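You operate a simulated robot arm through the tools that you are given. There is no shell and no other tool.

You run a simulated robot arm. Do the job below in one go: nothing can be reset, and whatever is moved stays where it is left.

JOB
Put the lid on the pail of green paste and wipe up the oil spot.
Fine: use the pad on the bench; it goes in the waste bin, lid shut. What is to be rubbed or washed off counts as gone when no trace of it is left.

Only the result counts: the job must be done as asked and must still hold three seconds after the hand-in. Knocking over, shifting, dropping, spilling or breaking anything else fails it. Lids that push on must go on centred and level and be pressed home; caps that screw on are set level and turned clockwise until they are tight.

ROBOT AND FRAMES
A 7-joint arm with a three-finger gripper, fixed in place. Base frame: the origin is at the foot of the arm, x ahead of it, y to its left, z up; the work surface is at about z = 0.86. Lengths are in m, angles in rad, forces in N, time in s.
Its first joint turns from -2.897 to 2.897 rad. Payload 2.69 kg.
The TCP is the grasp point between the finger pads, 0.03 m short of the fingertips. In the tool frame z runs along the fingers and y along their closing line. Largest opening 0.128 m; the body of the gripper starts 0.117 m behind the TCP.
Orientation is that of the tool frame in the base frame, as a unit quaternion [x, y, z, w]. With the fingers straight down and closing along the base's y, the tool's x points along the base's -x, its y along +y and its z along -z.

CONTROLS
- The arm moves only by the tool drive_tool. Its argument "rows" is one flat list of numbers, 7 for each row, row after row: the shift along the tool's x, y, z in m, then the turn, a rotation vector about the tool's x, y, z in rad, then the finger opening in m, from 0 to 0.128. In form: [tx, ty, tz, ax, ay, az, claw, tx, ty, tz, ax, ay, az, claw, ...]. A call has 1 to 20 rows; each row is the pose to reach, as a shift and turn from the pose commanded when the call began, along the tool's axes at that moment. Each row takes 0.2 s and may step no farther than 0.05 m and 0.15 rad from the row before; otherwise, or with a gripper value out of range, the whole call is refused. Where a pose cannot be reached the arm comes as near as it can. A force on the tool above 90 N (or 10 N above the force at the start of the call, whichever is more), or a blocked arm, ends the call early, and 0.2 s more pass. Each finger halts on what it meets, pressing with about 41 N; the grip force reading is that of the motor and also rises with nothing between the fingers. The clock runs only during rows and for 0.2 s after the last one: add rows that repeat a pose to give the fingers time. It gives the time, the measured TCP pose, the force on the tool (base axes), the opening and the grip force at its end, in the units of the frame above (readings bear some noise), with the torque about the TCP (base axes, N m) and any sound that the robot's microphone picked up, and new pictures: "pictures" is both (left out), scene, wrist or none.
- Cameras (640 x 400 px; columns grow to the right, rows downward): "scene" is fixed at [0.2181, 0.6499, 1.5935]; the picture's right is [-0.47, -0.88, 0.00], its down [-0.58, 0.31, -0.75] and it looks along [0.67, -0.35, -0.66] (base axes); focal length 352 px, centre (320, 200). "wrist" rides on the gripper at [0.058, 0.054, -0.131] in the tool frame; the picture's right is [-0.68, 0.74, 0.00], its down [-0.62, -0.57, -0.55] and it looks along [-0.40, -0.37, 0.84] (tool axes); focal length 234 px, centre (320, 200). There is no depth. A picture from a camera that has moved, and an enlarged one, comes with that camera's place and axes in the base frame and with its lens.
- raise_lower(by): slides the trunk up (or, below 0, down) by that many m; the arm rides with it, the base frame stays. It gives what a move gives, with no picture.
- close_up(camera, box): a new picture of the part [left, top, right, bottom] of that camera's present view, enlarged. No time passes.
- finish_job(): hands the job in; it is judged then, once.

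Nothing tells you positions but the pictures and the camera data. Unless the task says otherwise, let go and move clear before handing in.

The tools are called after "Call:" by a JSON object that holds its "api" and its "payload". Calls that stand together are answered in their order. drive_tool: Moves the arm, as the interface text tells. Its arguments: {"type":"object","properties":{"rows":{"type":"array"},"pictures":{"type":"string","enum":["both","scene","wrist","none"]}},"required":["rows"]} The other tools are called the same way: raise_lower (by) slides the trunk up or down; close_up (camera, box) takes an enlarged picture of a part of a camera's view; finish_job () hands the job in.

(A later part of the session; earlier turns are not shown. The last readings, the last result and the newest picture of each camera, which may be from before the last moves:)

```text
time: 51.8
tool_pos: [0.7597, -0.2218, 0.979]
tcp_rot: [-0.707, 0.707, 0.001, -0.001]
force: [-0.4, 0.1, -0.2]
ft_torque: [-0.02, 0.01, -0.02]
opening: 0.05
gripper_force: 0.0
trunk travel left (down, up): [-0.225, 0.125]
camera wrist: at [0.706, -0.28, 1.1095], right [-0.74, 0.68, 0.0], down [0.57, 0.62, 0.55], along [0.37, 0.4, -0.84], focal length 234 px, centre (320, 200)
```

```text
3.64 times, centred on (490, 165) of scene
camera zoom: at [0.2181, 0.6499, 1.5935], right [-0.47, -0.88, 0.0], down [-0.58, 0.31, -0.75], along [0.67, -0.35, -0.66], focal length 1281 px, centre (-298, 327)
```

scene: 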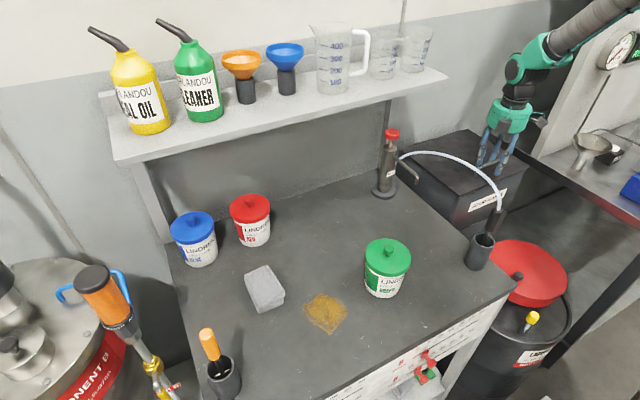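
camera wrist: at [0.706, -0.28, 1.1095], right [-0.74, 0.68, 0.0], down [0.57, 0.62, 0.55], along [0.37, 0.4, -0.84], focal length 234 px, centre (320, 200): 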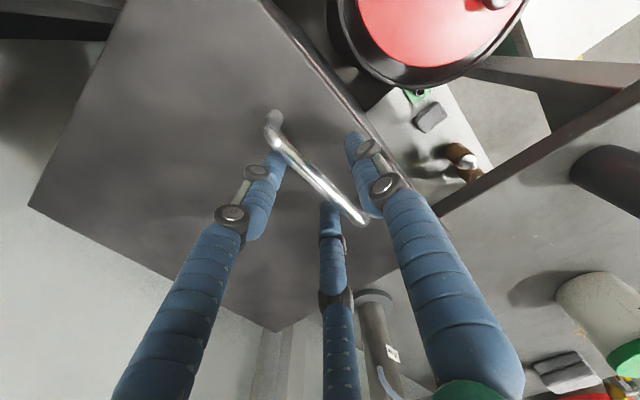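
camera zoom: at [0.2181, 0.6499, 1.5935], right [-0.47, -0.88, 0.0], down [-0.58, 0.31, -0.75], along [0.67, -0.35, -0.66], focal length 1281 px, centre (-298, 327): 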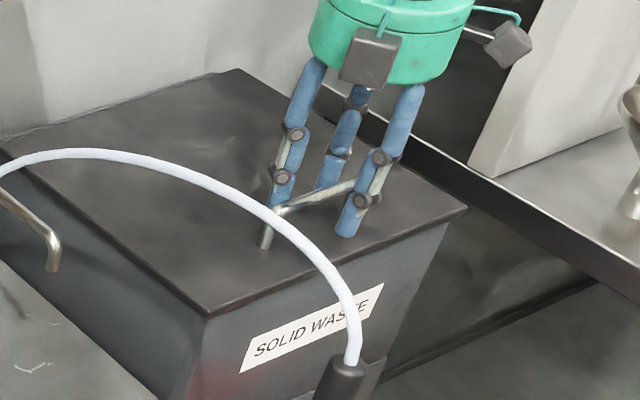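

Call:
{"api": "drive_tool", "payload": {"rows": [0, 0, 0.004, 0, 0, 0, 0.05, 0, 0, 0.007, 0, 0, 0, 0.05, 0, 0, 0.007, 0, 0, 0, 0.03, 0, 0, 0.007, 0, 0, 0, 0.0, 0, 0, 0.007, 0, 0, 0, 0.0, 0, 0, 0.007, 0, 0, 0, 0.0]}}

Call:
{"api": "close_up", "payload": {"camera": "wrist", "box": [220, 80, 420, 240]}}

Call:
{"api": "close_up", "payload": {"camera": "scene", "box": [420, 110, 560, 220]}}

```text
time: 53.2
tool_pos: [0.765, -0.2209, 0.9726]
tcp_rot: [0.707, -0.707, 0.002, -0.001]
force: [40.3, 0.9, 3.0]
ft_torque: [-0.01, -0.29, -0.01]
opening: 0.0192
gripper_force: 44.7
trunk travel left (down, up): [-0.225, 0.125]
camera wrist: at [0.71, -0.2793, 1.1032], right [-0.74, 0.68, 0.0], down [0.56, 0.62, 0.55], along [0.37, 0.4, -0.84], focal length 234 px, centre (320, 200)
```

scene: 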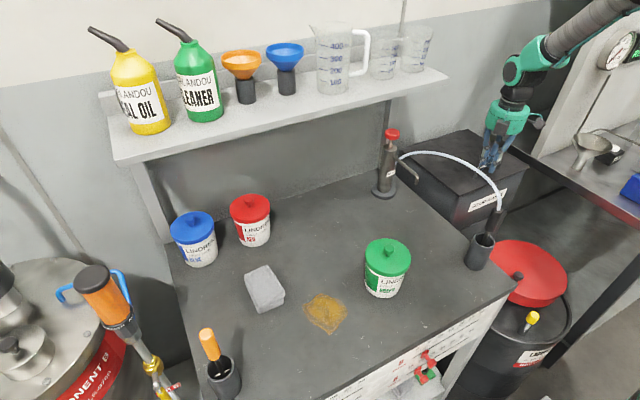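
wrist: 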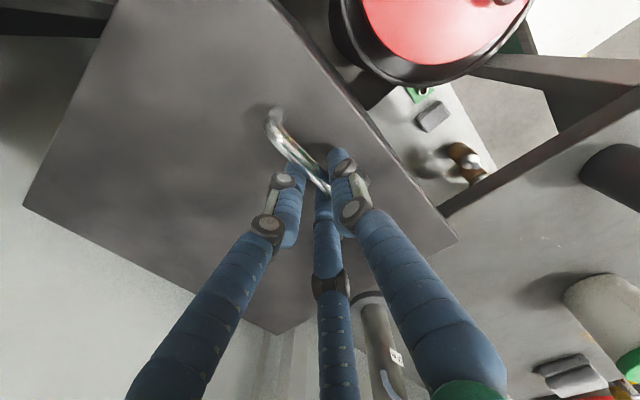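

```text
2.50 times, centred on (320, 160) of wrist
camera zoom: at [0.71, -0.2793, 1.1032], right [-0.74, 0.68, 0.0], down [0.56, 0.62, 0.55], along [0.37, 0.4, -0.84], focal length 585 px, centre (320, 300)
```

zoom: 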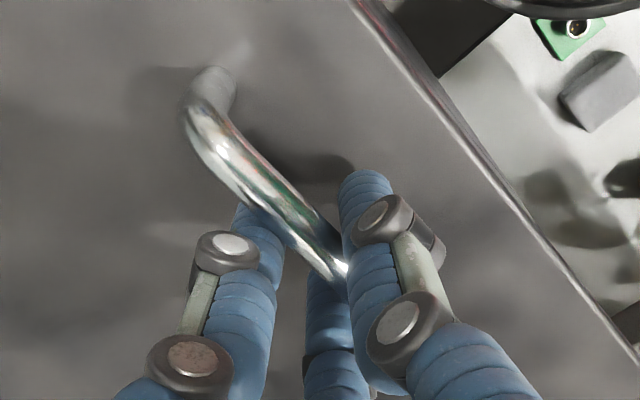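

```text
3.64 times, centred on (490, 165) of scene
camera zoom: at [0.2181, 0.6499, 1.5935], right [-0.47, -0.88, 0.0], down [-0.58, 0.31, -0.75], along [0.67, -0.35, -0.66], focal length 1281 px, centre (-298, 327)
```

zoom: 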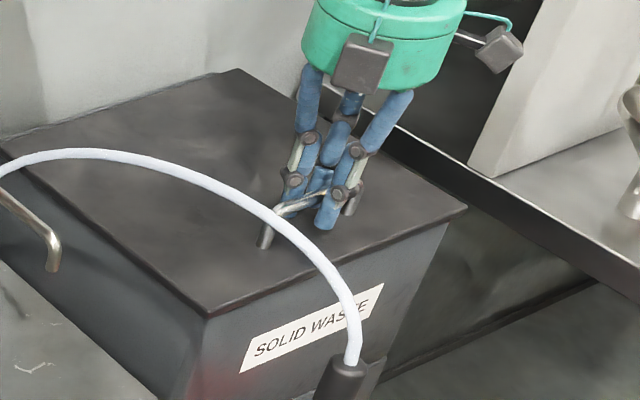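

The fingers on the +x side met the bar first (40 N sideways), so the bar lies about 1 cm further in +x than I estimated. I'll shift +x to balance the grip.

Call:
{"api": "drive_tool", "payload": {"rows": [0, -0.004, 0, 0, 0, 0, 0.0, 0, -0.007, 0, 0, 0, 0, 0.0, 0, -0.0095, 0, 0, 0, 0, 0.0, 0, -0.0095, 0, 0, 0, 0, 0.0]}}

Call:
{"api": "close_up", "payload": {"camera": "wrist", "box": [220, 80, 420, 240]}}

```text
time: 54.2
tool_pos: [0.7639, -0.2211, 0.9702]
tcp_rot: [0.707, -0.707, -0.002, 0.0]
force: [-41.9, -12.8, 39.8]
ft_torque: [-0.09, 0.56, 0.06]
opening: 0.0192
gripper_force: 43.9
trunk travel left (down, up): [-0.225, 0.125]
camera wrist: at [0.7112, -0.2796, 1.1031], right [-0.74, 0.68, 0.0], down [0.57, 0.61, 0.55], along [0.37, 0.4, -0.84], focal length 234 px, centre (320, 200)
```

scene: 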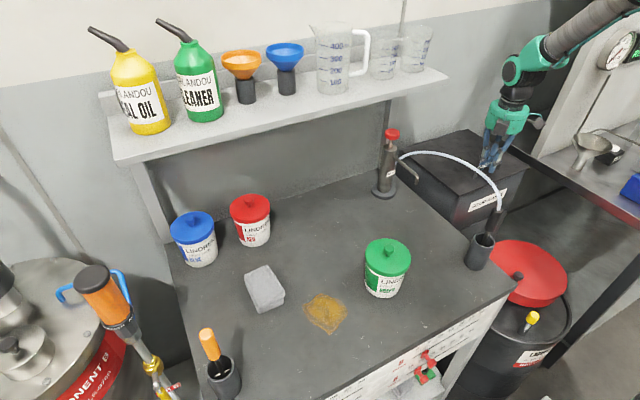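
wrist: 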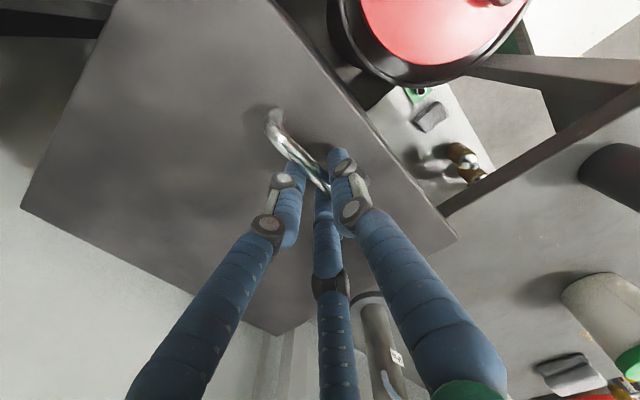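

```text
2.50 times, centred on (320, 160) of wrist
camera zoom: at [0.7112, -0.2796, 1.1031], right [-0.74, 0.68, 0.0], down [0.57, 0.61, 0.55], along [0.37, 0.4, -0.84], focal length 585 px, centre (320, 300)
```

zoom: 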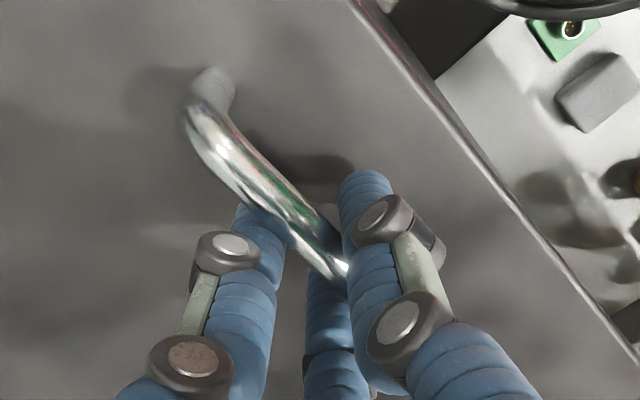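

That overshot: the bar was already fully gripped and is about 19 mm thick, so the neutral point lies midway. I'll back off by half of that shift.

Call:
{"api": "drive_tool", "payload": {"rows": [0, 0.0025, -0.001, 0, 0, 0, 0.0, 0, 0.0048, -0.002, 0, 0, 0, 0.0, 0, 0.0048, -0.002, 0, 0, 0, 0.0], "pictures": "none"}}

```text
time: 55.0
tool_pos: [0.7645, -0.2217, 0.9721]
tcp_rot: [-0.706, 0.708, 0.0, 0.0]
force: [-11.6, -13.3, -0.4]
ft_torque: [-0.21, 0.07, 0.06]
opening: 0.0192
gripper_force: 44.2
trunk travel left (down, up): [-0.225, 0.125]
```

The grip is now nearly neutral. I'll test the lid with a small lift along the expected arc about a rear hinge, and read how heavy it feels.

Call:
{"api": "drive_tool", "payload": {"rows": [0.0012, 0.0012, 0.0, 0, 0, 0, 0.0, 0.0012, 0.0006, -0.005, 0, 0, 0, 0.0, 0.0012, -0.0006, -0.012, 0, 0, 0, 0.0, 0.0012, -0.002, -0.02, 0, 0, 0, 0.0, 0.0012, -0.002, -0.02, 0, 0, 0, 0.0]}}

Call:
{"api": "close_up", "payload": {"camera": "scene", "box": [400, 110, 560, 240]}}

```text
time: 56.2
tool_pos: [0.7689, -0.2223, 0.994]
tcp_rot: [0.708, -0.706, 0.0, -0.001]
force: [18.5, 15.1, -7.5]
ft_torque: [0.4, -0.2, -0.15]
opening: 0.0193
gripper_force: 44.3
trunk travel left (down, up): [-0.225, 0.125]
camera wrist: at [0.7153, -0.2794, 1.1249], right [-0.74, 0.68, 0.0], down [0.56, 0.62, 0.55], along [0.37, 0.4, -0.84], focal length 234 px, centre (320, 200)
```

scene: 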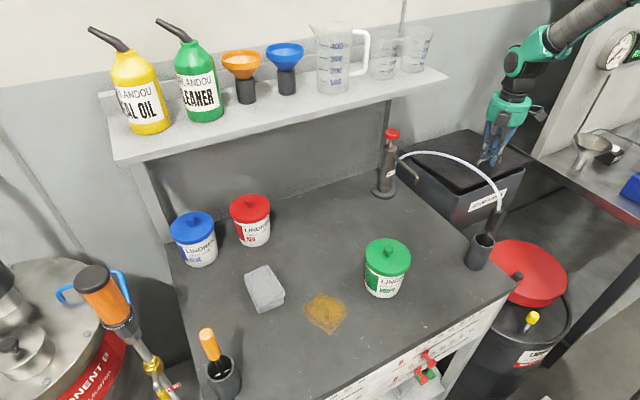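
wrist: 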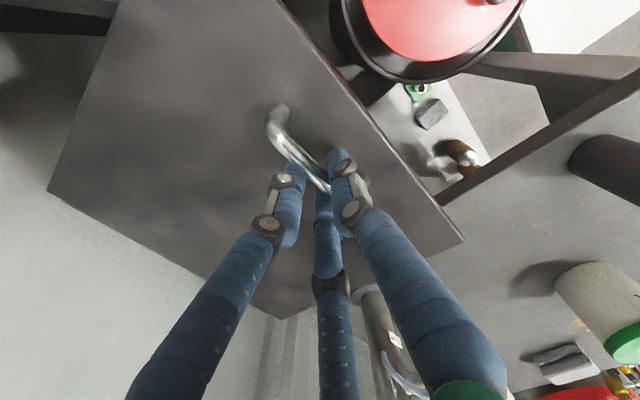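

```text
3.08 times, centred on (480, 175) of scene
camera zoom: at [0.2181, 0.6499, 1.5935], right [-0.47, -0.88, 0.0], down [-0.58, 0.31, -0.75], along [0.67, -0.35, -0.66], focal length 1084 px, centre (-172, 277)
```

zoom: 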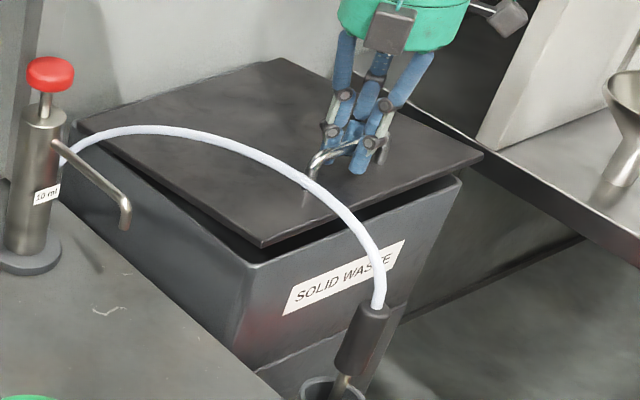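

The lid hinges at the back and opens with a pull of about 8 N. I'll release it at this small angle to see whether it stays up by itself or falls back.

Call:
{"api": "drive_tool", "payload": {"rows": [-0.0006, -0.002, 0.0, 0, 0, 0, 0.0, -0.0006, -0.002, 0.0, 0, 0, 0, 0.03, -0.0006, -0.002, 0.0, 0, 0, 0, 0.05, -0.0006, -0.002, 0.0, 0, 0, 0, 0.05, -0.0006, -0.002, 0.0, 0, 0, 0, 0.05, -0.0006, -0.002, 0.0, 0, 0, 0, 0.05]}}

Call:
{"api": "close_up", "payload": {"camera": "scene", "box": [400, 110, 560, 240]}}

Call:
{"api": "close_up", "payload": {"camera": "wrist", "box": [220, 80, 420, 240]}}

```text
time: 57.6
tool_pos: [0.7694, -0.2222, 0.9935]
tcp_rot: [-0.707, 0.707, 0.0, 0.0]
force: [-0.2, 0.0, 0.1]
ft_torque: [0.0, -0.04, 0.01]
opening: 0.0498
gripper_force: 0.0
trunk travel left (down, up): [-0.225, 0.125]
camera wrist: at [0.7156, -0.2798, 1.1252], right [-0.74, 0.68, 0.0], down [0.57, 0.62, 0.55], along [0.37, 0.4, -0.84], focal length 234 px, centre (320, 200)
```

scene: 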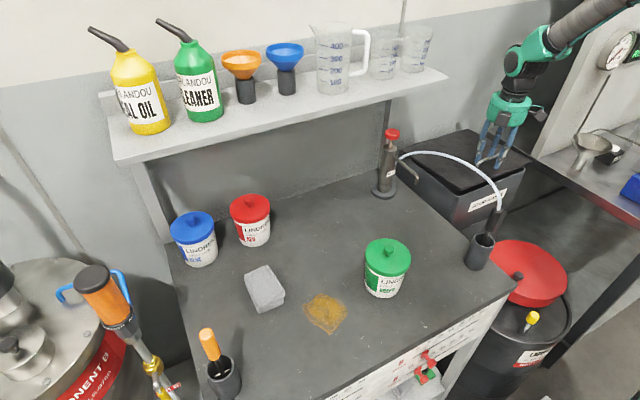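
wrist: 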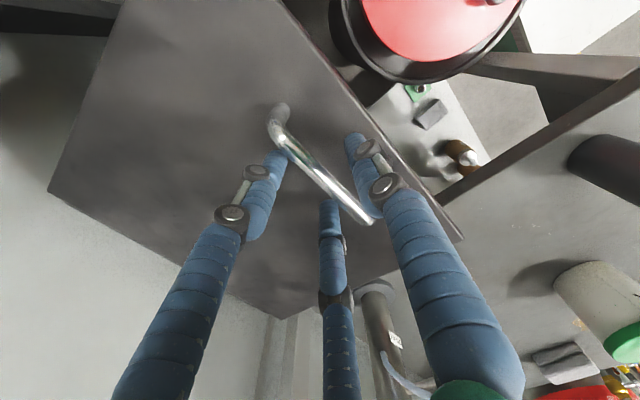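

```text
3.08 times, centred on (480, 175) of scene
camera zoom: at [0.2181, 0.6499, 1.5935], right [-0.47, -0.88, 0.0], down [-0.58, 0.31, -0.75], along [0.67, -0.35, -0.66], focal length 1084 px, centre (-172, 277)
```

zoom: 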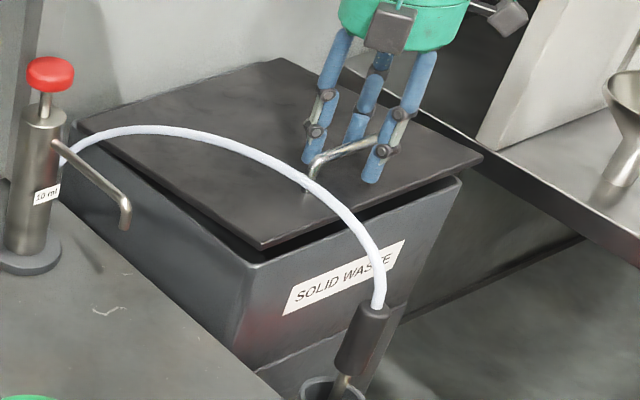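

```text
2.50 times, centred on (320, 160) of wrist
camera zoom: at [0.7156, -0.2798, 1.1252], right [-0.74, 0.68, 0.0], down [0.57, 0.62, 0.55], along [0.37, 0.4, -0.84], focal length 585 px, centre (320, 300)
```

zoom: 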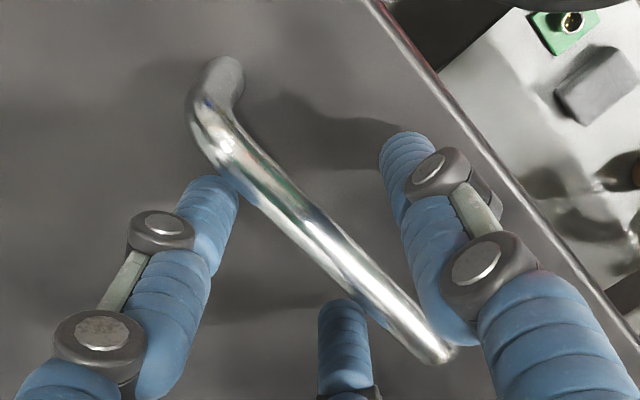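

The lid holds itself at any angle because of hinge friction, which makes this easy. I'll re-grip the bar a little higher on the fingers and swing the lid up along the arc.

Call:
{"api": "drive_tool", "payload": {"rows": [0, -0.001, -0.006, 0, 0, 0, 0.05, 0, -0.001, -0.006, 0, 0, 0, 0.03, 0, -0.001, -0.006, 0, 0, 0, 0.0, 0, -0.001, -0.006, 0, 0, 0, 0.0, 0, -0.001, -0.006, 0, 0, 0, 0.0], "pictures": "none"}}

```text
time: 58.8
tool_pos: [0.7683, -0.2206, 0.9998]
tcp_rot: [-0.707, 0.708, 0.0, -0.001]
force: [-13.7, -2.3, -0.2]
ft_torque: [0.04, 0.25, -0.02]
opening: 0.0197
gripper_force: 44.6
trunk travel left (down, up): [-0.225, 0.125]
```

Call:
{"api": "drive_tool", "payload": {"rows": [0, -0.0018, -0.0116, 0, 0, 0, 0.0, 0, -0.0056, -0.0224, 0, 0, 0, 0.0, 0, -0.0099, -0.0329, 0, 0, 0, 0.0, 0, -0.0147, -0.0432, 0, 0, 0, 0.0, 0, -0.0201, -0.0532, 0, 0, 0, 0.0, 0, -0.026, -0.0629, 0, 0, 0, 0.0, 0, -0.026, -0.0629, 0, 0, 0, 0.0]}}

Call:
{"api": "close_up", "payload": {"camera": "scene", "box": [400, 90, 560, 240]}}

```text
time: 60.4
tool_pos: [0.7952, -0.2216, 1.0624]
tcp_rot: [0.707, -0.707, 0.0, 0.001]
force: [-7.2, 8.1, 0.9]
ft_torque: [0.4, 0.21, -0.25]
opening: 0.0195
gripper_force: 44.5
trunk travel left (down, up): [-0.225, 0.125]
camera wrist: at [0.7413, -0.2799, 1.1937], right [-0.74, 0.68, 0.0], down [0.57, 0.62, 0.55], along [0.37, 0.4, -0.84], focal length 234 px, centre (320, 200)
```

scene: 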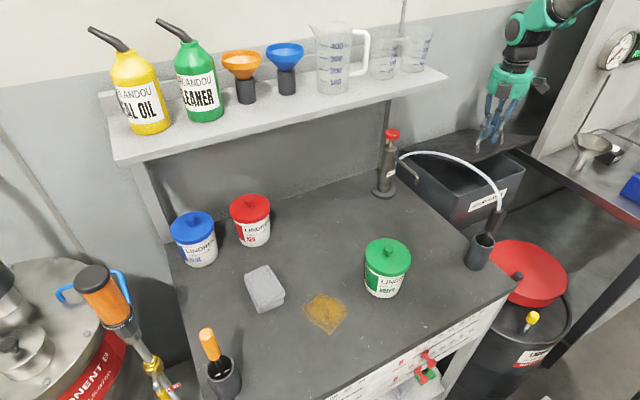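
wrist: 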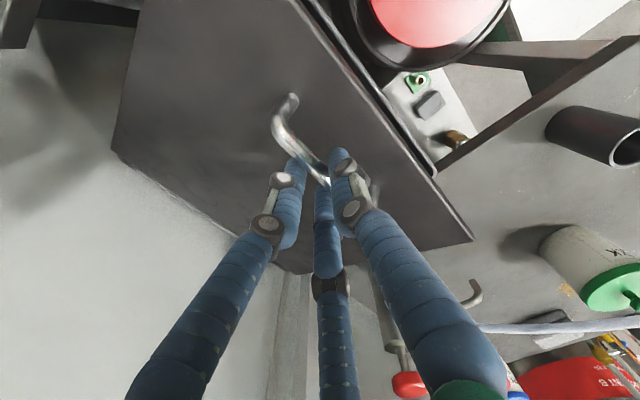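

```text
2.67 times, centred on (480, 165) of scene
camera zoom: at [0.2181, 0.6499, 1.5935], right [-0.47, -0.88, 0.0], down [-0.58, 0.31, -0.75], along [0.67, -0.35, -0.66], focal length 940 px, centre (-107, 293)
```

zoom: 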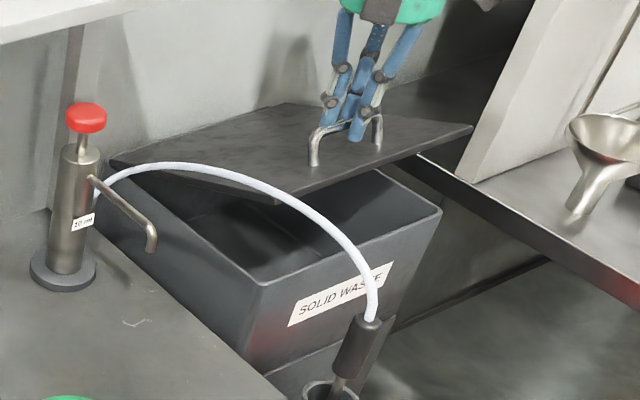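

The lid follows the arc with small forces. I'll continue up to about 55°.

Call:
{"api": "drive_tool", "payload": {"rows": [0.0005, -0.006, -0.0093, 0, 0, 0, 0.0, 0.0005, -0.0127, -0.0184, 0, 0, 0, 0.0, 0.0005, -0.02, -0.027, 0, 0, 0, 0.0, 0.0005, -0.0278, -0.0354, 0, 0, 0, 0.0, 0.0005, -0.036, -0.0432, 0, 0, 0, 0.0, 0.0005, -0.0446, -0.0507, 0, 0, 0, 0.0, 0.0005, -0.0535, -0.0577, 0, 0, 0, 0.0, 0.0005, -0.0629, -0.0641, 0, 0, 0, 0.0, 0.0005, -0.0629, -0.0641, 0, 0, 0, 0.0]}}

Call:
{"api": "close_up", "payload": {"camera": "scene", "box": [400, 70, 560, 220]}}

```text
time: 62.4
tool_pos: [0.8588, -0.2209, 1.1284]
tcp_rot: [-0.707, 0.708, -0.001, 0.001]
force: [-15.8, 1.5, 22.0]
ft_torque: [0.06, 0.37, -0.38]
opening: 0.0196
gripper_force: 44.1
trunk travel left (down, up): [-0.225, 0.125]
camera wrist: at [0.8036, -0.2799, 1.2597], right [-0.74, 0.68, 0.0], down [0.56, 0.62, 0.55], along [0.37, 0.4, -0.84], focal length 234 px, centre (320, 200)
```

scene: 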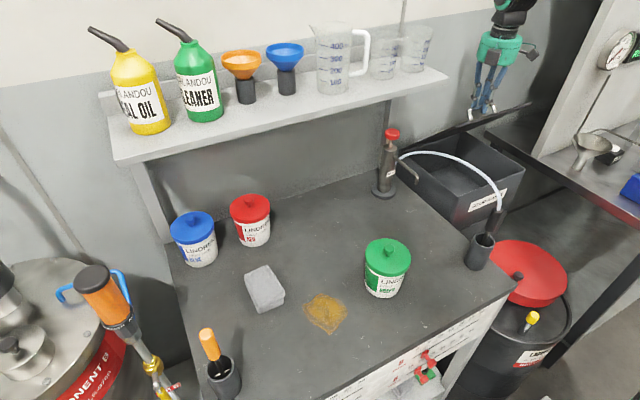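
wrist: 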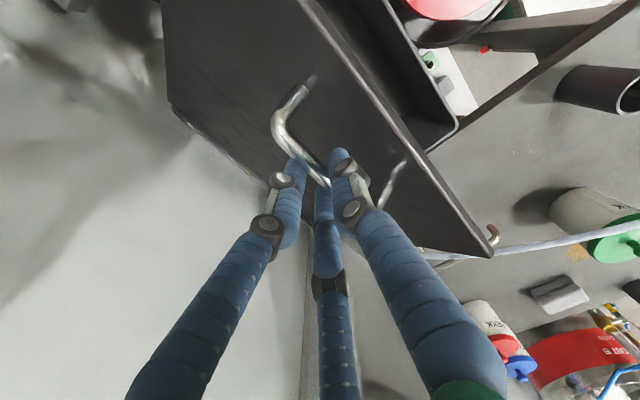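

```text
2.67 times, centred on (480, 145) of scene
camera zoom: at [0.2181, 0.6499, 1.5935], right [-0.47, -0.88, 0.0], down [-0.58, 0.31, -0.75], along [0.67, -0.35, -0.66], focal length 940 px, centre (-107, 347)
```

zoom: 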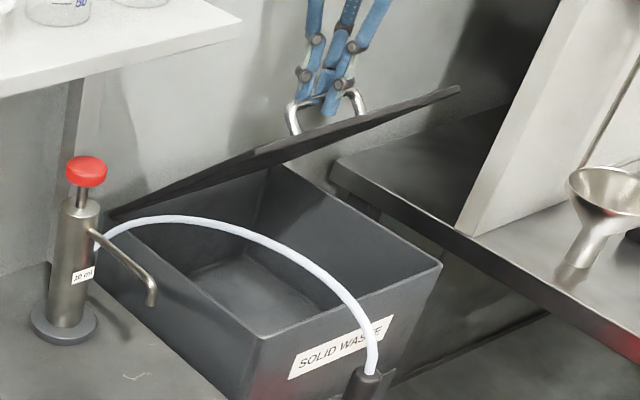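

The lid is at about 48° and the fingertip is starting to press on it. I'll let go of the bar (the lid holds itself), withdraw upward, and then push the lid further open from its front edge.

Call:
{"api": "drive_tool", "payload": {"rows": [0, 0, 0, 0, 0, 0, 0.024, 0, 0, 0, 0, 0, 0, 0.034, 0, 0, -0.005, 0, 0, 0, 0.036, 0, 0, -0.03, 0, 0, 0, 0.036, 0, 0, -0.06, 0, 0, 0, 0.036, 0, 0, -0.09, 0, 0, 0, 0.036, 0, 0.02, -0.09, 0, 0, 0, 0.02, 0, 0.06, -0.09, 0, 0, 0, 0.0, 0, 0.1, -0.09, 0, 0, 0, 0.0, 0, 0.125, -0.09, 0, 0, 0, 0.0, 0, 0.125, -0.09, 0, 0, 0, 0.0]}}

Call:
{"api": "close_up", "payload": {"camera": "scene", "box": [400, 70, 560, 220]}}

```text
time: 64.8
tool_pos: [0.733, -0.2232, 1.2144]
tcp_rot: [-0.707, 0.707, 0.001, 0.0]
force: [-0.6, 0.4, -0.1]
ft_torque: [0.0, -0.03, 0.0]
opening: 0.002
gripper_force: 31.2
trunk travel left (down, up): [-0.225, 0.125]
camera wrist: at [0.6796, -0.2811, 1.3466], right [-0.74, 0.68, 0.0], down [0.57, 0.62, 0.55], along [0.37, 0.4, -0.84], focal length 234 px, centre (320, 200)
```

scene: 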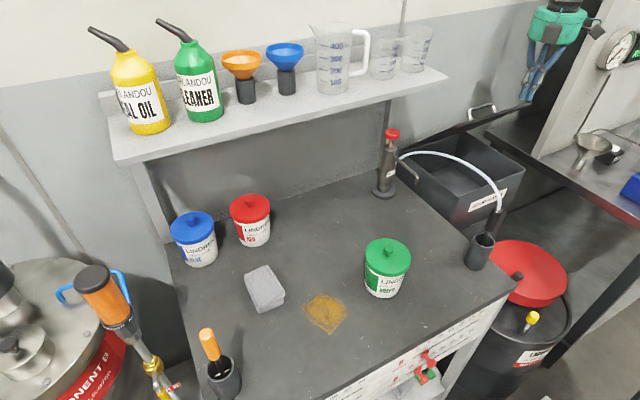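
wrist: 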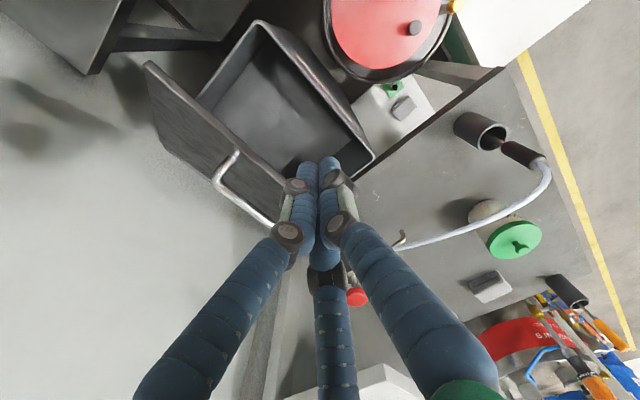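

```text
2.67 times, centred on (480, 145) of scene
camera zoom: at [0.2181, 0.6499, 1.5935], right [-0.47, -0.88, 0.0], down [-0.58, 0.31, -0.75], along [0.67, -0.35, -0.66], focal length 940 px, centre (-107, 347)
```

zoom: 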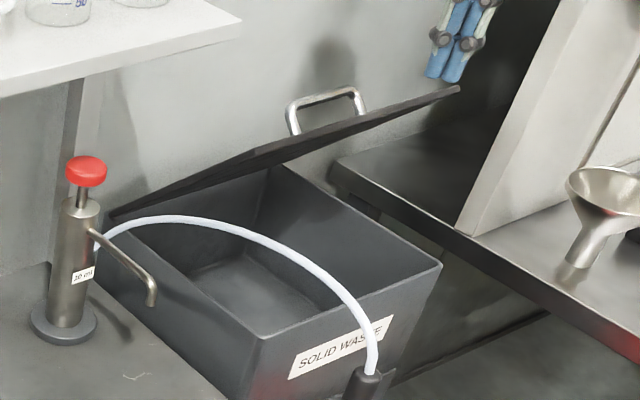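

The lid holds at 48°. I'll lower the closed fingers in front of its front edge and push it back in +x until it stands nearly upright.

Call:
{"api": "drive_tool", "payload": {"rows": [0, 0, 0.04, 0, 0, 0, 0.0, 0, 0, 0.08, 0, 0, 0, 0.0, 0, -0.03, 0.08, 0, 0, 0, 0.0, 0, -0.06, 0.08, 0, 0, 0, 0.0, 0, -0.09, 0.08, 0, 0, 0, 0.0, 0, -0.12, 0.08, 0, 0, 0, 0.0, 0, -0.14, 0.08, 0, 0, 0, 0.0, 0, -0.14, 0.08, 0, 0, 0, 0.0]}}

Call:
{"api": "close_up", "payload": {"camera": "scene", "box": [400, 60, 560, 210]}}

```text
time: 66.6
tool_pos: [0.8768, -0.2214, 1.1322]
tcp_rot: [-0.707, 0.707, 0.0, 0.0]
force: [0.7, 0.7, -0.8]
ft_torque: [0.02, 0.02, -0.04]
opening: 0.0021
gripper_force: 31.4
trunk travel left (down, up): [-0.225, 0.125]
camera wrist: at [0.8235, -0.2798, 1.2644], right [-0.74, 0.68, 0.0], down [0.57, 0.62, 0.55], along [0.37, 0.4, -0.84], focal length 234 px, centre (320, 200)
```

scene: 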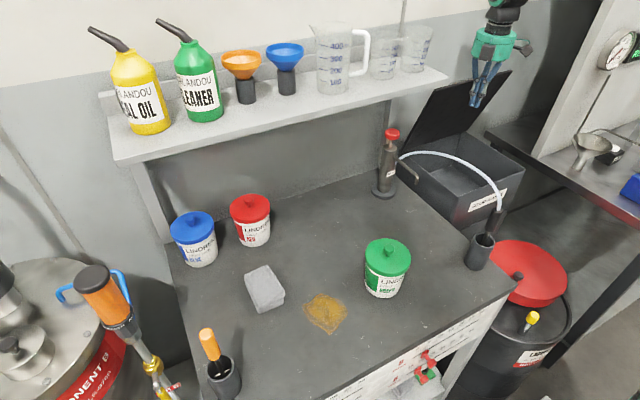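
wrist: 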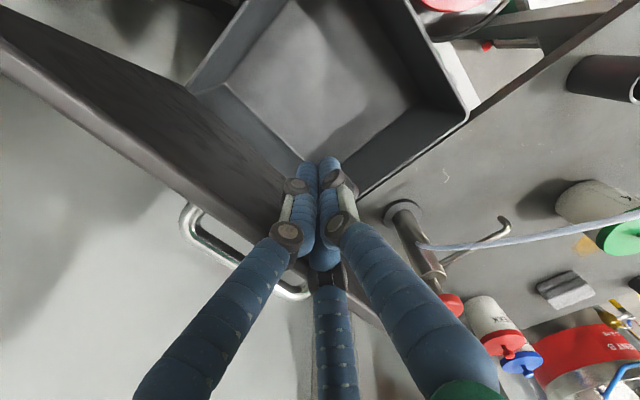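

```text
2.67 times, centred on (480, 135) of scene
camera zoom: at [0.2181, 0.6499, 1.5935], right [-0.47, -0.88, 0.0], down [-0.58, 0.31, -0.75], along [0.67, -0.35, -0.66], focal length 940 px, centre (-107, 373)
```

zoom: 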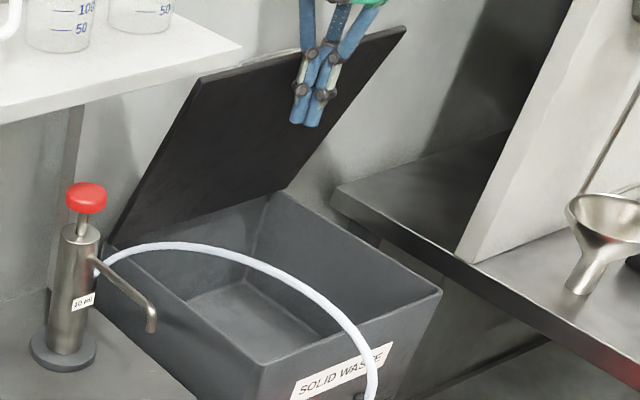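

The lid now stands open at about 70° and holds. I'll retreat toward −x and up, then return the hand to its original orientation over the bench for the pad.

Call:
{"api": "drive_tool", "payload": {"rows": [0, 0.04, 0, 0, 0, 0, 0.0, 0, 0.08, 0, 0, 0, 0, 0.0, 0, 0.12, -0.025, 0, 0, 0, 0.0, 0, 0.16, -0.05, 0, 0, 0, 0.0, 0, 0.2, -0.075, 0, 0, 0, 0.0, 0, 0.24, -0.1, 0, 0, 0, 0.0, 0, 0.277, -0.118, 0, 0, 0, 0.0, 0, 0.277, -0.118, 0, 0, 0, 0.0], "pictures": "scene"}}

Call:
{"api": "close_up", "payload": {"camera": "scene", "box": [380, 60, 560, 230]}}

```text
time: 68.4
tool_pos: [0.5973, -0.2232, 1.2548]
tcp_rot: [-0.707, 0.707, 0.0, 0.0]
force: [-1.0, -0.1, -0.2]
ft_torque: [0.0, -0.07, 0.0]
opening: 0.002
gripper_force: 31.2
trunk travel left (down, up): [-0.225, 0.125]
```

scene: 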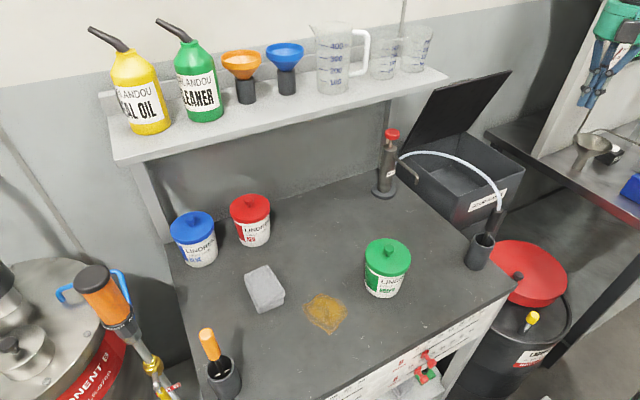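

```text
2.35 times, centred on (470, 145) of scene
camera zoom: at [0.2181, 0.6499, 1.5935], right [-0.47, -0.88, 0.0], down [-0.58, 0.31, -0.75], along [0.67, -0.35, -0.66], focal length 829 px, centre (-33, 329)
```

zoom: 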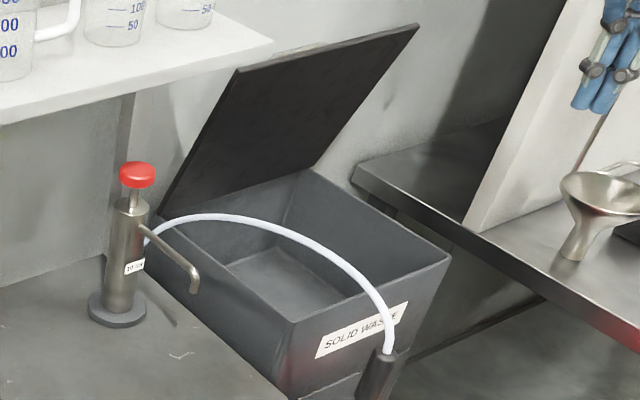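

Call:
{"api": "drive_tool", "payload": {"rows": [-0.045, 0, 0, 0, 0, 0.1047, 0.0, -0.09, 0, 0, 0, 0, 0.2094, 0.0, -0.135, 0, 0, 0, 0, 0.3142, 0.0, -0.18, 0, 0, 0, 0, 0.4189, 0.0, -0.225, 0, 0, 0, 0, 0.5236, 0.0, -0.27, 0, 0, 0, 0, 0.6283, 0.0, -0.315, 0, 0, 0, 0, 0.733, 0.0, -0.36, 0, 0, 0, 0, 0.8378, 0.0, -0.405, 0, 0, 0, 0, 0.9425, 0.0, -0.45, 0, 0, 0, 0, 1.0472, 0.0, -0.495, 0, 0, 0, 0, 1.1519, 0.0, -0.54, 0, 0, 0, 0, 1.2566, 0.0, -0.585, 0, 0, 0, 0, 1.3614, 0.0, -0.63, 0, 0, 0, 0, 1.4661, 0.0, -0.675, 0, 0, 0, 0, 1.5, 0.0, -0.675, 0, 0, 0, 0, 1.5, 0.0], "pictures": "wrist"}}

```text
time: 71.8
tool_pos: [0.5978, 0.4537, 1.2545]
tcp_rot: [-0.034, 0.999, 0.0, 0.0]
force: [-1.0, -0.1, -0.4]
ft_torque: [-0.06, 0.0, -0.01]
opening: 0.0021
gripper_force: 31.5
trunk travel left (down, up): [-0.225, 0.125]
camera wrist: at [0.5353, 0.504, 1.3851], right [0.62, 0.78, 0.0], down [0.65, -0.52, 0.55], along [0.43, -0.34, -0.84], focal length 234 px, centre (320, 200)
```

wrist: 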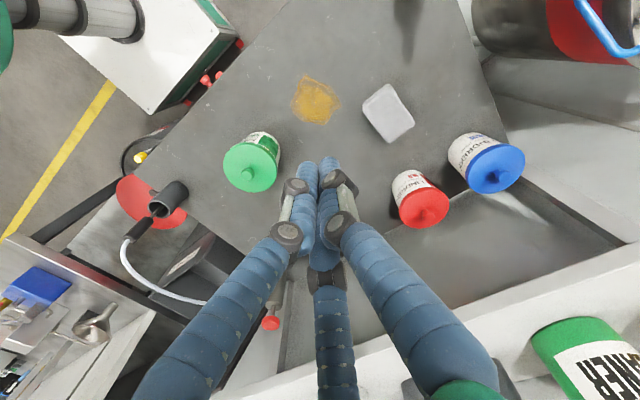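

Back over the bench with the hand yawed about 4° to match the pad. I'll descend in front of the pad with the fingers open and refine its position.

Call:
{"api": "drive_tool", "payload": {"rows": [-0.0113, 0.0127, 0.0333, 0, 0, 0, 0.03, -0.0225, 0.0255, 0.0667, 0, 0, 0, 0.06, -0.0338, 0.0382, 0.1, 0, 0, 0, 0.09, -0.0451, 0.0509, 0.1333, 0, 0, 0, 0.09, -0.0563, 0.0637, 0.1667, 0, 0, 0, 0.09, -0.0676, 0.0764, 0.2, 0, 0, 0, 0.09, -0.0676, 0.0764, 0.2, 0, 0, 0, 0.09]}}

Call:
{"api": "close_up", "payload": {"camera": "wrist", "box": [270, 40, 430, 180]}}

```text
time: 73.4
tool_pos: [0.6592, 0.5332, 1.0525]
tcp_rot: [-0.037, 0.999, 0.0, 0.0]
force: [-0.6, 0.3, -0.9]
ft_torque: [-0.07, 0.05, 0.0]
opening: 0.09
gripper_force: 0.0
trunk travel left (down, up): [-0.225, 0.125]
camera wrist: at [0.5973, 0.5828, 1.1846], right [0.62, 0.78, 0.0], down [0.65, -0.52, 0.55], along [0.43, -0.34, -0.84], focal length 234 px, centre (320, 200)
```

scene: 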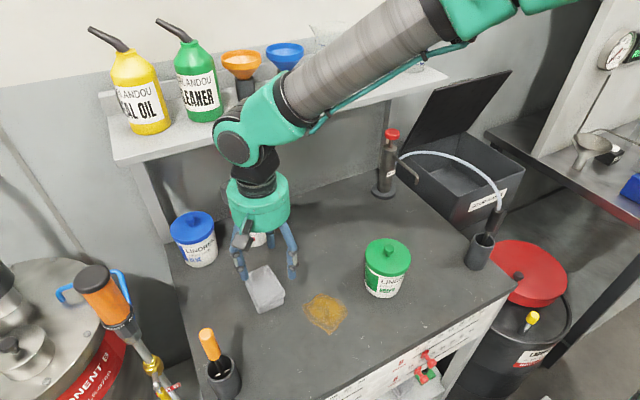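
wrist: 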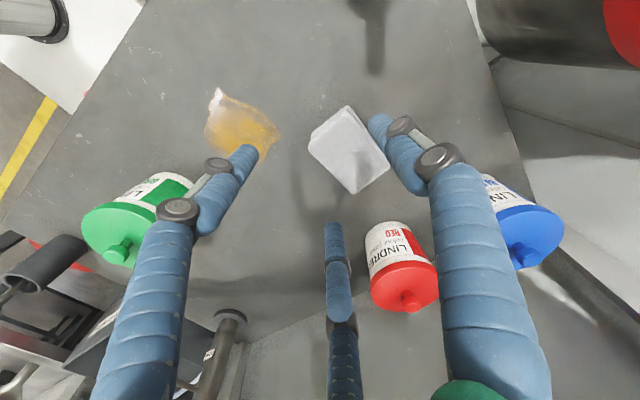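

```text
2.86 times, centred on (350, 110) of wrist
camera zoom: at [0.5973, 0.5828, 1.1846], right [0.62, 0.78, 0.0], down [0.65, -0.52, 0.55], along [0.43, -0.34, -0.84], focal length 669 px, centre (234, 457)
```

zoom: 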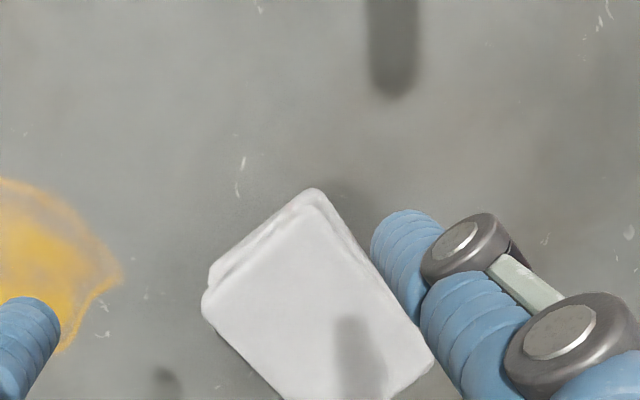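

I now believe the hand really has three fingers at 120°, since the handle grip only makes sense that way. So I'll turn the hand to put the single finger on the pad's −x end and the other two on its long sides, first rotating in place and looking again.

Call:
{"api": "drive_tool", "payload": {"rows": [0, 0, 0, 0, 0, -0.1403, 0.1, 0, 0, 0, 0, 0, -0.2806, 0.11, 0, 0, 0, 0, 0, -0.4208, 0.12, 0, 0, 0, 0, 0, -0.5611, 0.128, 0, 0, 0, 0, 0, -0.7014, 0.128, 0, 0, 0, 0, 0, -0.8417, 0.128, 0, 0, 0, 0, 0, -0.982, 0.128, 0, 0, 0, 0, 0, -1.1222, 0.128, 0, 0, 0, 0, 0, -1.2625, 0.128, 0, 0, 0, 0, 0, -1.4028, 0.128, 0, 0, 0, 0, 0, -1.543, 0.128, 0, 0, 0, 0, 0, -1.543, 0.128]}}

Call:
{"api": "close_up", "payload": {"camera": "wrist", "box": [180, 60, 420, 240]}}

```text
time: 76.0
tool_pos: [0.6596, 0.5337, 1.0538]
tcp_rot: [0.723, -0.691, 0.0, 0.0]
force: [0.0, 0.6, -0.3]
ft_torque: [0.02, 0.03, 0.04]
opening: 0.128
gripper_force: 0.0
trunk travel left (down, up): [-0.225, 0.125]
camera wrist: at [0.6078, 0.4734, 1.1855], right [-0.77, 0.64, 0.0], down [0.54, 0.64, 0.55], along [0.35, 0.42, -0.84], focal length 234 px, centre (320, 200)
```

scene: 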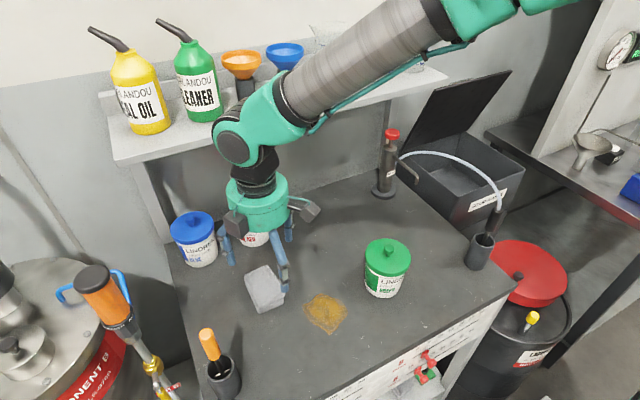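
wrist: 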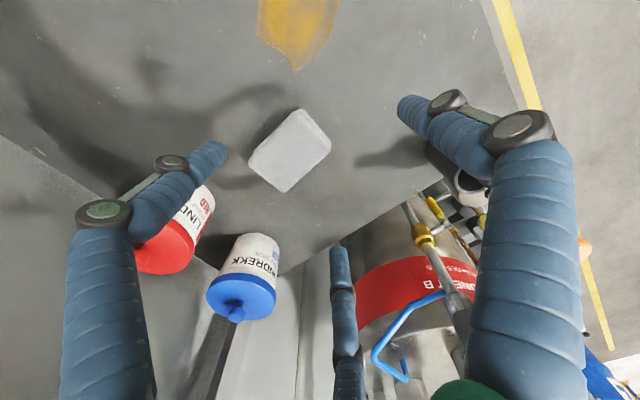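

```text
2.22 times, centred on (300, 150) of wrist
camera zoom: at [0.6078, 0.4734, 1.1855], right [-0.77, 0.64, 0.0], down [0.54, 0.64, 0.55], along [0.35, 0.42, -0.84], focal length 520 px, centre (364, 311)
```

zoom: 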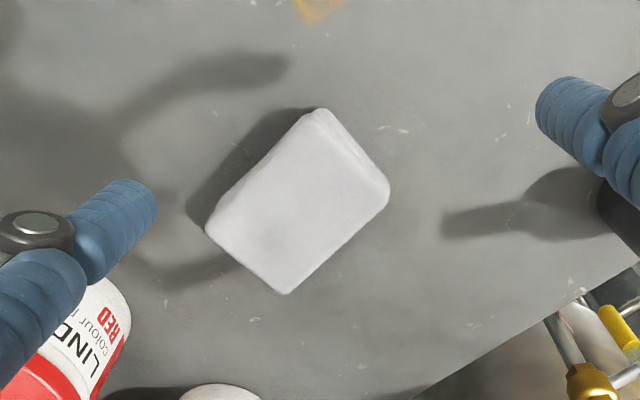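

The pad centre is at about (0.7145, 0.5395), yawed about 4°, with its top near 0.895. I'll move over it and descend with the fingers wide open.

Call:
{"api": "drive_tool", "payload": {"rows": [-0.0015, -0.023, 0.02, 0, 0, 0, 0.128, -0.0031, -0.0461, 0.04, 0, 0, 0, 0.128, -0.0031, -0.0461, 0.075, 0, 0, 0, 0.128, -0.0031, -0.0461, 0.11, 0, 0, 0, 0.128, -0.0031, -0.0461, 0.13, 0, 0, 0, 0.128, -0.0031, -0.0461, 0.13, 0, 0, 0, 0.128]}}

Call:
{"api": "close_up", "payload": {"camera": "wrist", "box": [180, 60, 460, 260]}}

Call:
{"api": "close_up", "payload": {"camera": "scene", "box": [200, 190, 340, 330]}}

```text
time: 77.4
tool_pos: [0.7064, 0.5395, 0.9262]
tcp_rot: [0.722, -0.692, 0.0, 0.0]
force: [0.2, 0.4, -0.5]
ft_torque: [-0.03, 0.02, 0.02]
opening: 0.128
gripper_force: 0.0
trunk travel left (down, up): [-0.225, 0.125]
camera wrist: at [0.6534, 0.4797, 1.0573], right [-0.76, 0.64, 0.0], down [0.54, 0.64, 0.55], along [0.35, 0.42, -0.84], focal length 234 px, centre (320, 200)
```

scene: 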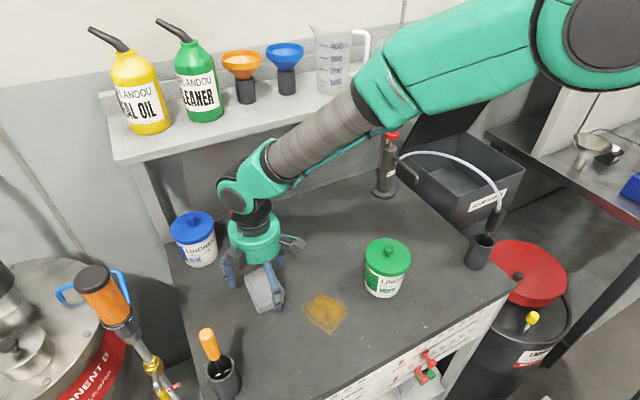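
wrist: 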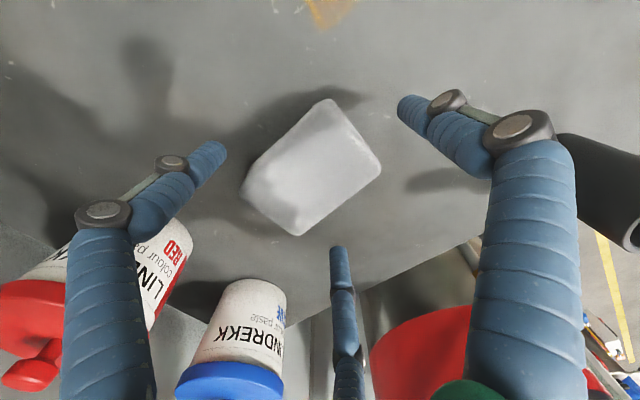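

```text
2.00 times, centred on (320, 160) of wrist
camera zoom: at [0.6534, 0.4797, 1.0573], right [-0.76, 0.64, 0.0], down [0.54, 0.64, 0.55], along [0.35, 0.42, -0.84], focal length 468 px, centre (320, 280)
```

zoom: 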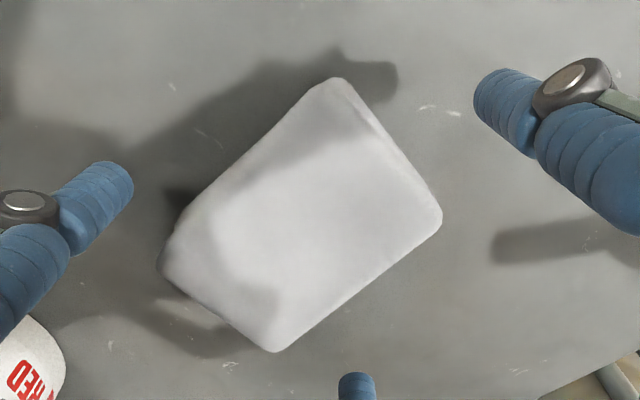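

```text
2.86 times, centred on (270, 260) of scene
camera zoom: at [0.2181, 0.6499, 1.5935], right [-0.47, -0.88, 0.0], down [-0.58, 0.31, -0.75], along [0.67, -0.35, -0.66], focal length 1007 px, centre (463, 29)
```

zoom: 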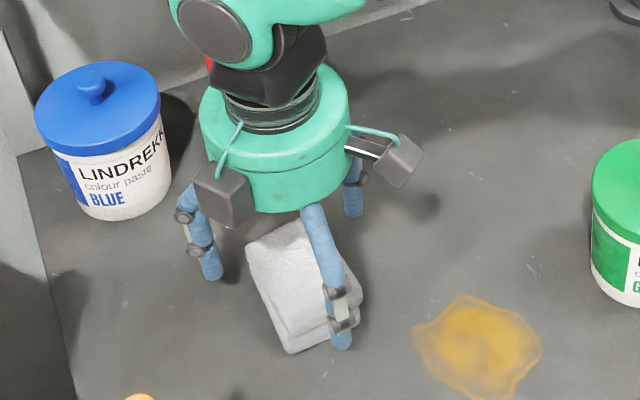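

The pad sits between the three fingers. I'll go down to about 1 cm above the bench and close gently.

Call:
{"api": "drive_tool", "payload": {"rows": [0, 0, 0.012, 0, 0, 0, 0.128, 0, 0, 0.023, 0, 0, 0, 0.128, 0, 0, 0.023, 0, 0, 0, 0.105, 0, 0, 0.023, 0, 0, 0, 0.09, 0, 0, 0.023, 0, 0, 0, 0.08, 0, 0, 0.023, 0, 0, 0, 0.07, 0, 0, 0.023, 0, 0, 0, 0.06, 0, 0, 0.023, 0, 0, 0, 0.06]}}

Call:
{"api": "close_up", "payload": {"camera": "wrist", "box": [180, 60, 460, 260]}}

Call:
{"api": "close_up", "payload": {"camera": "scene", "box": [200, 210, 340, 330]}}

```text
time: 79.2
tool_pos: [0.7049, 0.539, 0.9025]
tcp_rot: [0.722, -0.691, 0.001, 0.0]
force: [1.7, -0.5, 2.0]
ft_torque: [0.04, -0.01, -0.03]
opening: 0.0765
gripper_force: 41.3
trunk travel left (down, up): [-0.225, 0.125]
camera wrist: at [0.6541, 0.4796, 1.0345], right [-0.76, 0.64, 0.0], down [0.54, 0.64, 0.55], along [0.35, 0.42, -0.84], focal length 234 px, centre (320, 200)
```

scene: 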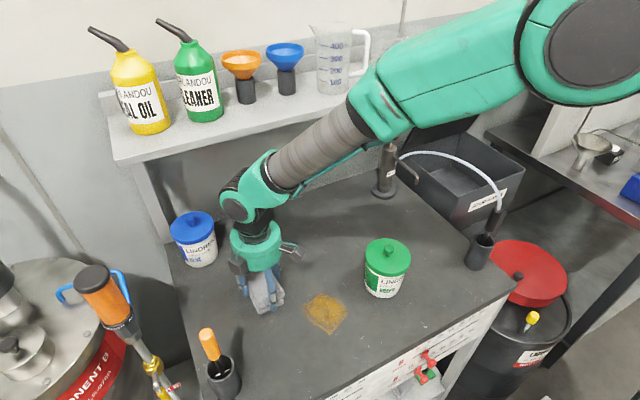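
wrist: 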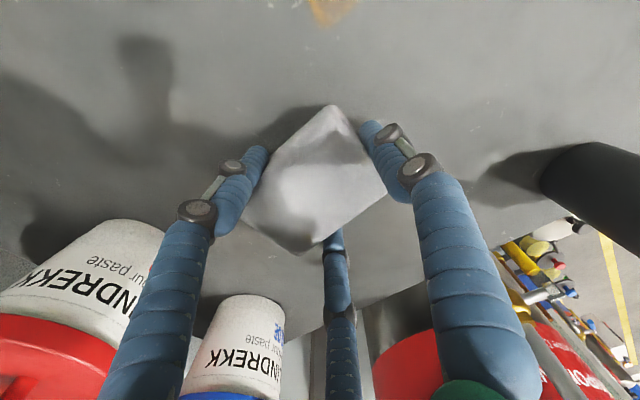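

```text
2.00 times, centred on (320, 160) of wrist
camera zoom: at [0.6541, 0.4796, 1.0345], right [-0.76, 0.64, 0.0], down [0.54, 0.64, 0.55], along [0.35, 0.42, -0.84], focal length 468 px, centre (320, 280)
```

zoom: 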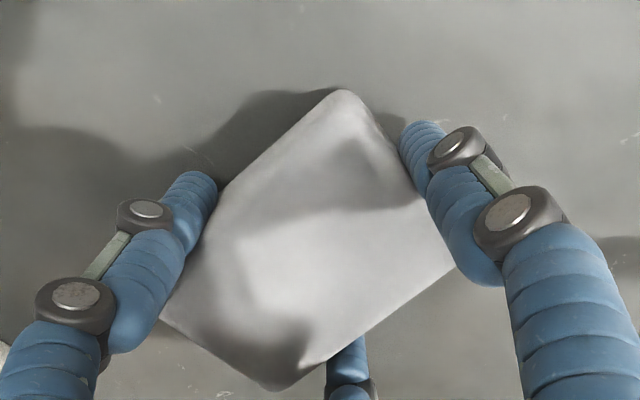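

```text
3.33 times, centred on (270, 270) of scene
camera zoom: at [0.2181, 0.6499, 1.5935], right [-0.47, -0.88, 0.0], down [-0.58, 0.31, -0.75], along [0.67, -0.35, -0.66], focal length 1174 px, centre (487, -33)
```

zoom: 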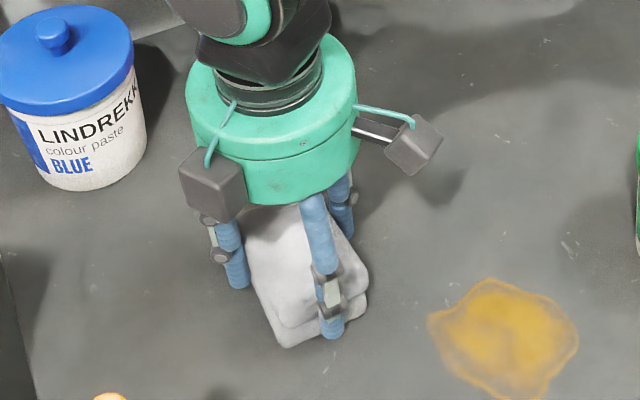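

The pad is gripped at 0.0765 m with balanced forces. I'll lift it 4 cm and check that it comes along.

Call:
{"api": "drive_tool", "payload": {"rows": [0, 0, -0.01, 0, 0, 0, 0.055, 0, 0, -0.025, 0, 0, 0, 0.055, 0, 0, -0.04, 0, 0, 0, 0.055, 0, 0, -0.04, 0, 0, 0, 0.055]}}

Call:
{"api": "close_up", "payload": {"camera": "wrist", "box": [180, 60, 460, 260]}}

Call:
{"api": "close_up", "payload": {"camera": "scene", "box": [200, 210, 340, 330]}}

```text
time: 80.2
tool_pos: [0.7057, 0.5393, 0.9414]
tcp_rot: [0.723, -0.691, 0.0, 0.0]
force: [-0.2, 0.4, -0.1]
ft_torque: [-0.02, -0.04, -0.02]
opening: 0.0763
gripper_force: 40.8
trunk travel left (down, up): [-0.225, 0.125]
camera wrist: at [0.6534, 0.479, 1.0733], right [-0.76, 0.64, 0.0], down [0.54, 0.64, 0.55], along [0.35, 0.42, -0.84], focal length 234 px, centre (320, 200)
```

scene: 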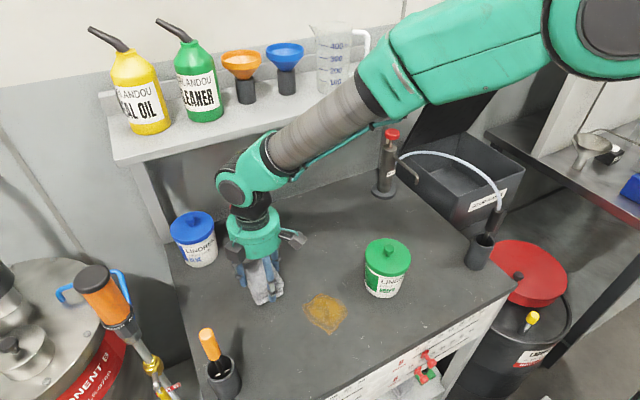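
wrist: 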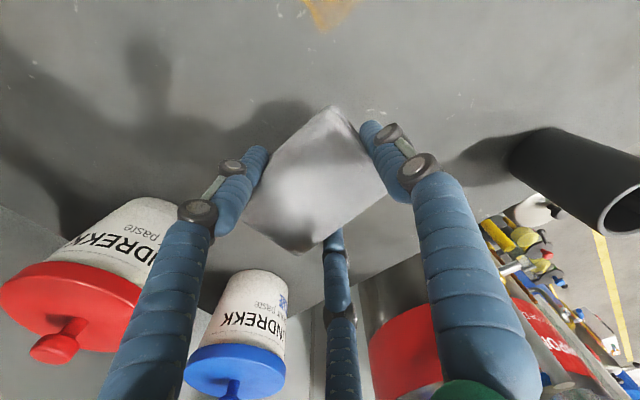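

```text
2.00 times, centred on (320, 160) of wrist
camera zoom: at [0.6534, 0.479, 1.0733], right [-0.76, 0.64, 0.0], down [0.54, 0.64, 0.55], along [0.35, 0.42, -0.84], focal length 468 px, centre (320, 280)
```

zoom: 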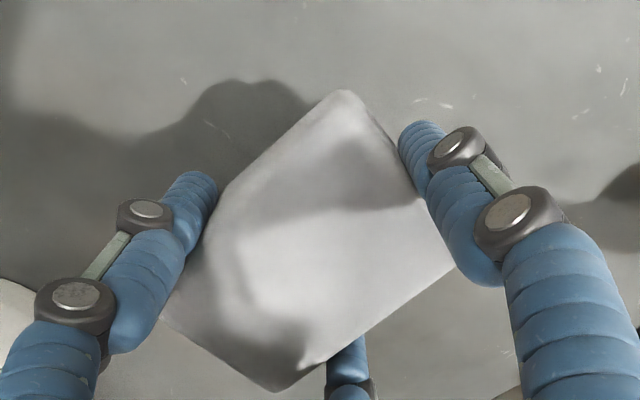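

```text
3.33 times, centred on (270, 270) of scene
camera zoom: at [0.2181, 0.6499, 1.5935], right [-0.47, -0.88, 0.0], down [-0.58, 0.31, -0.75], along [0.67, -0.35, -0.66], focal length 1174 px, centre (487, -33)
```

zoom: 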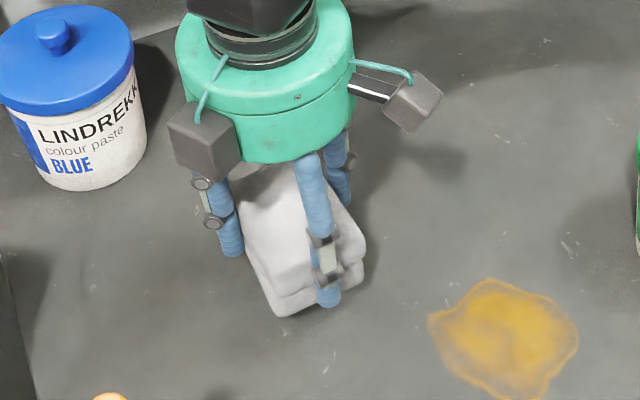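

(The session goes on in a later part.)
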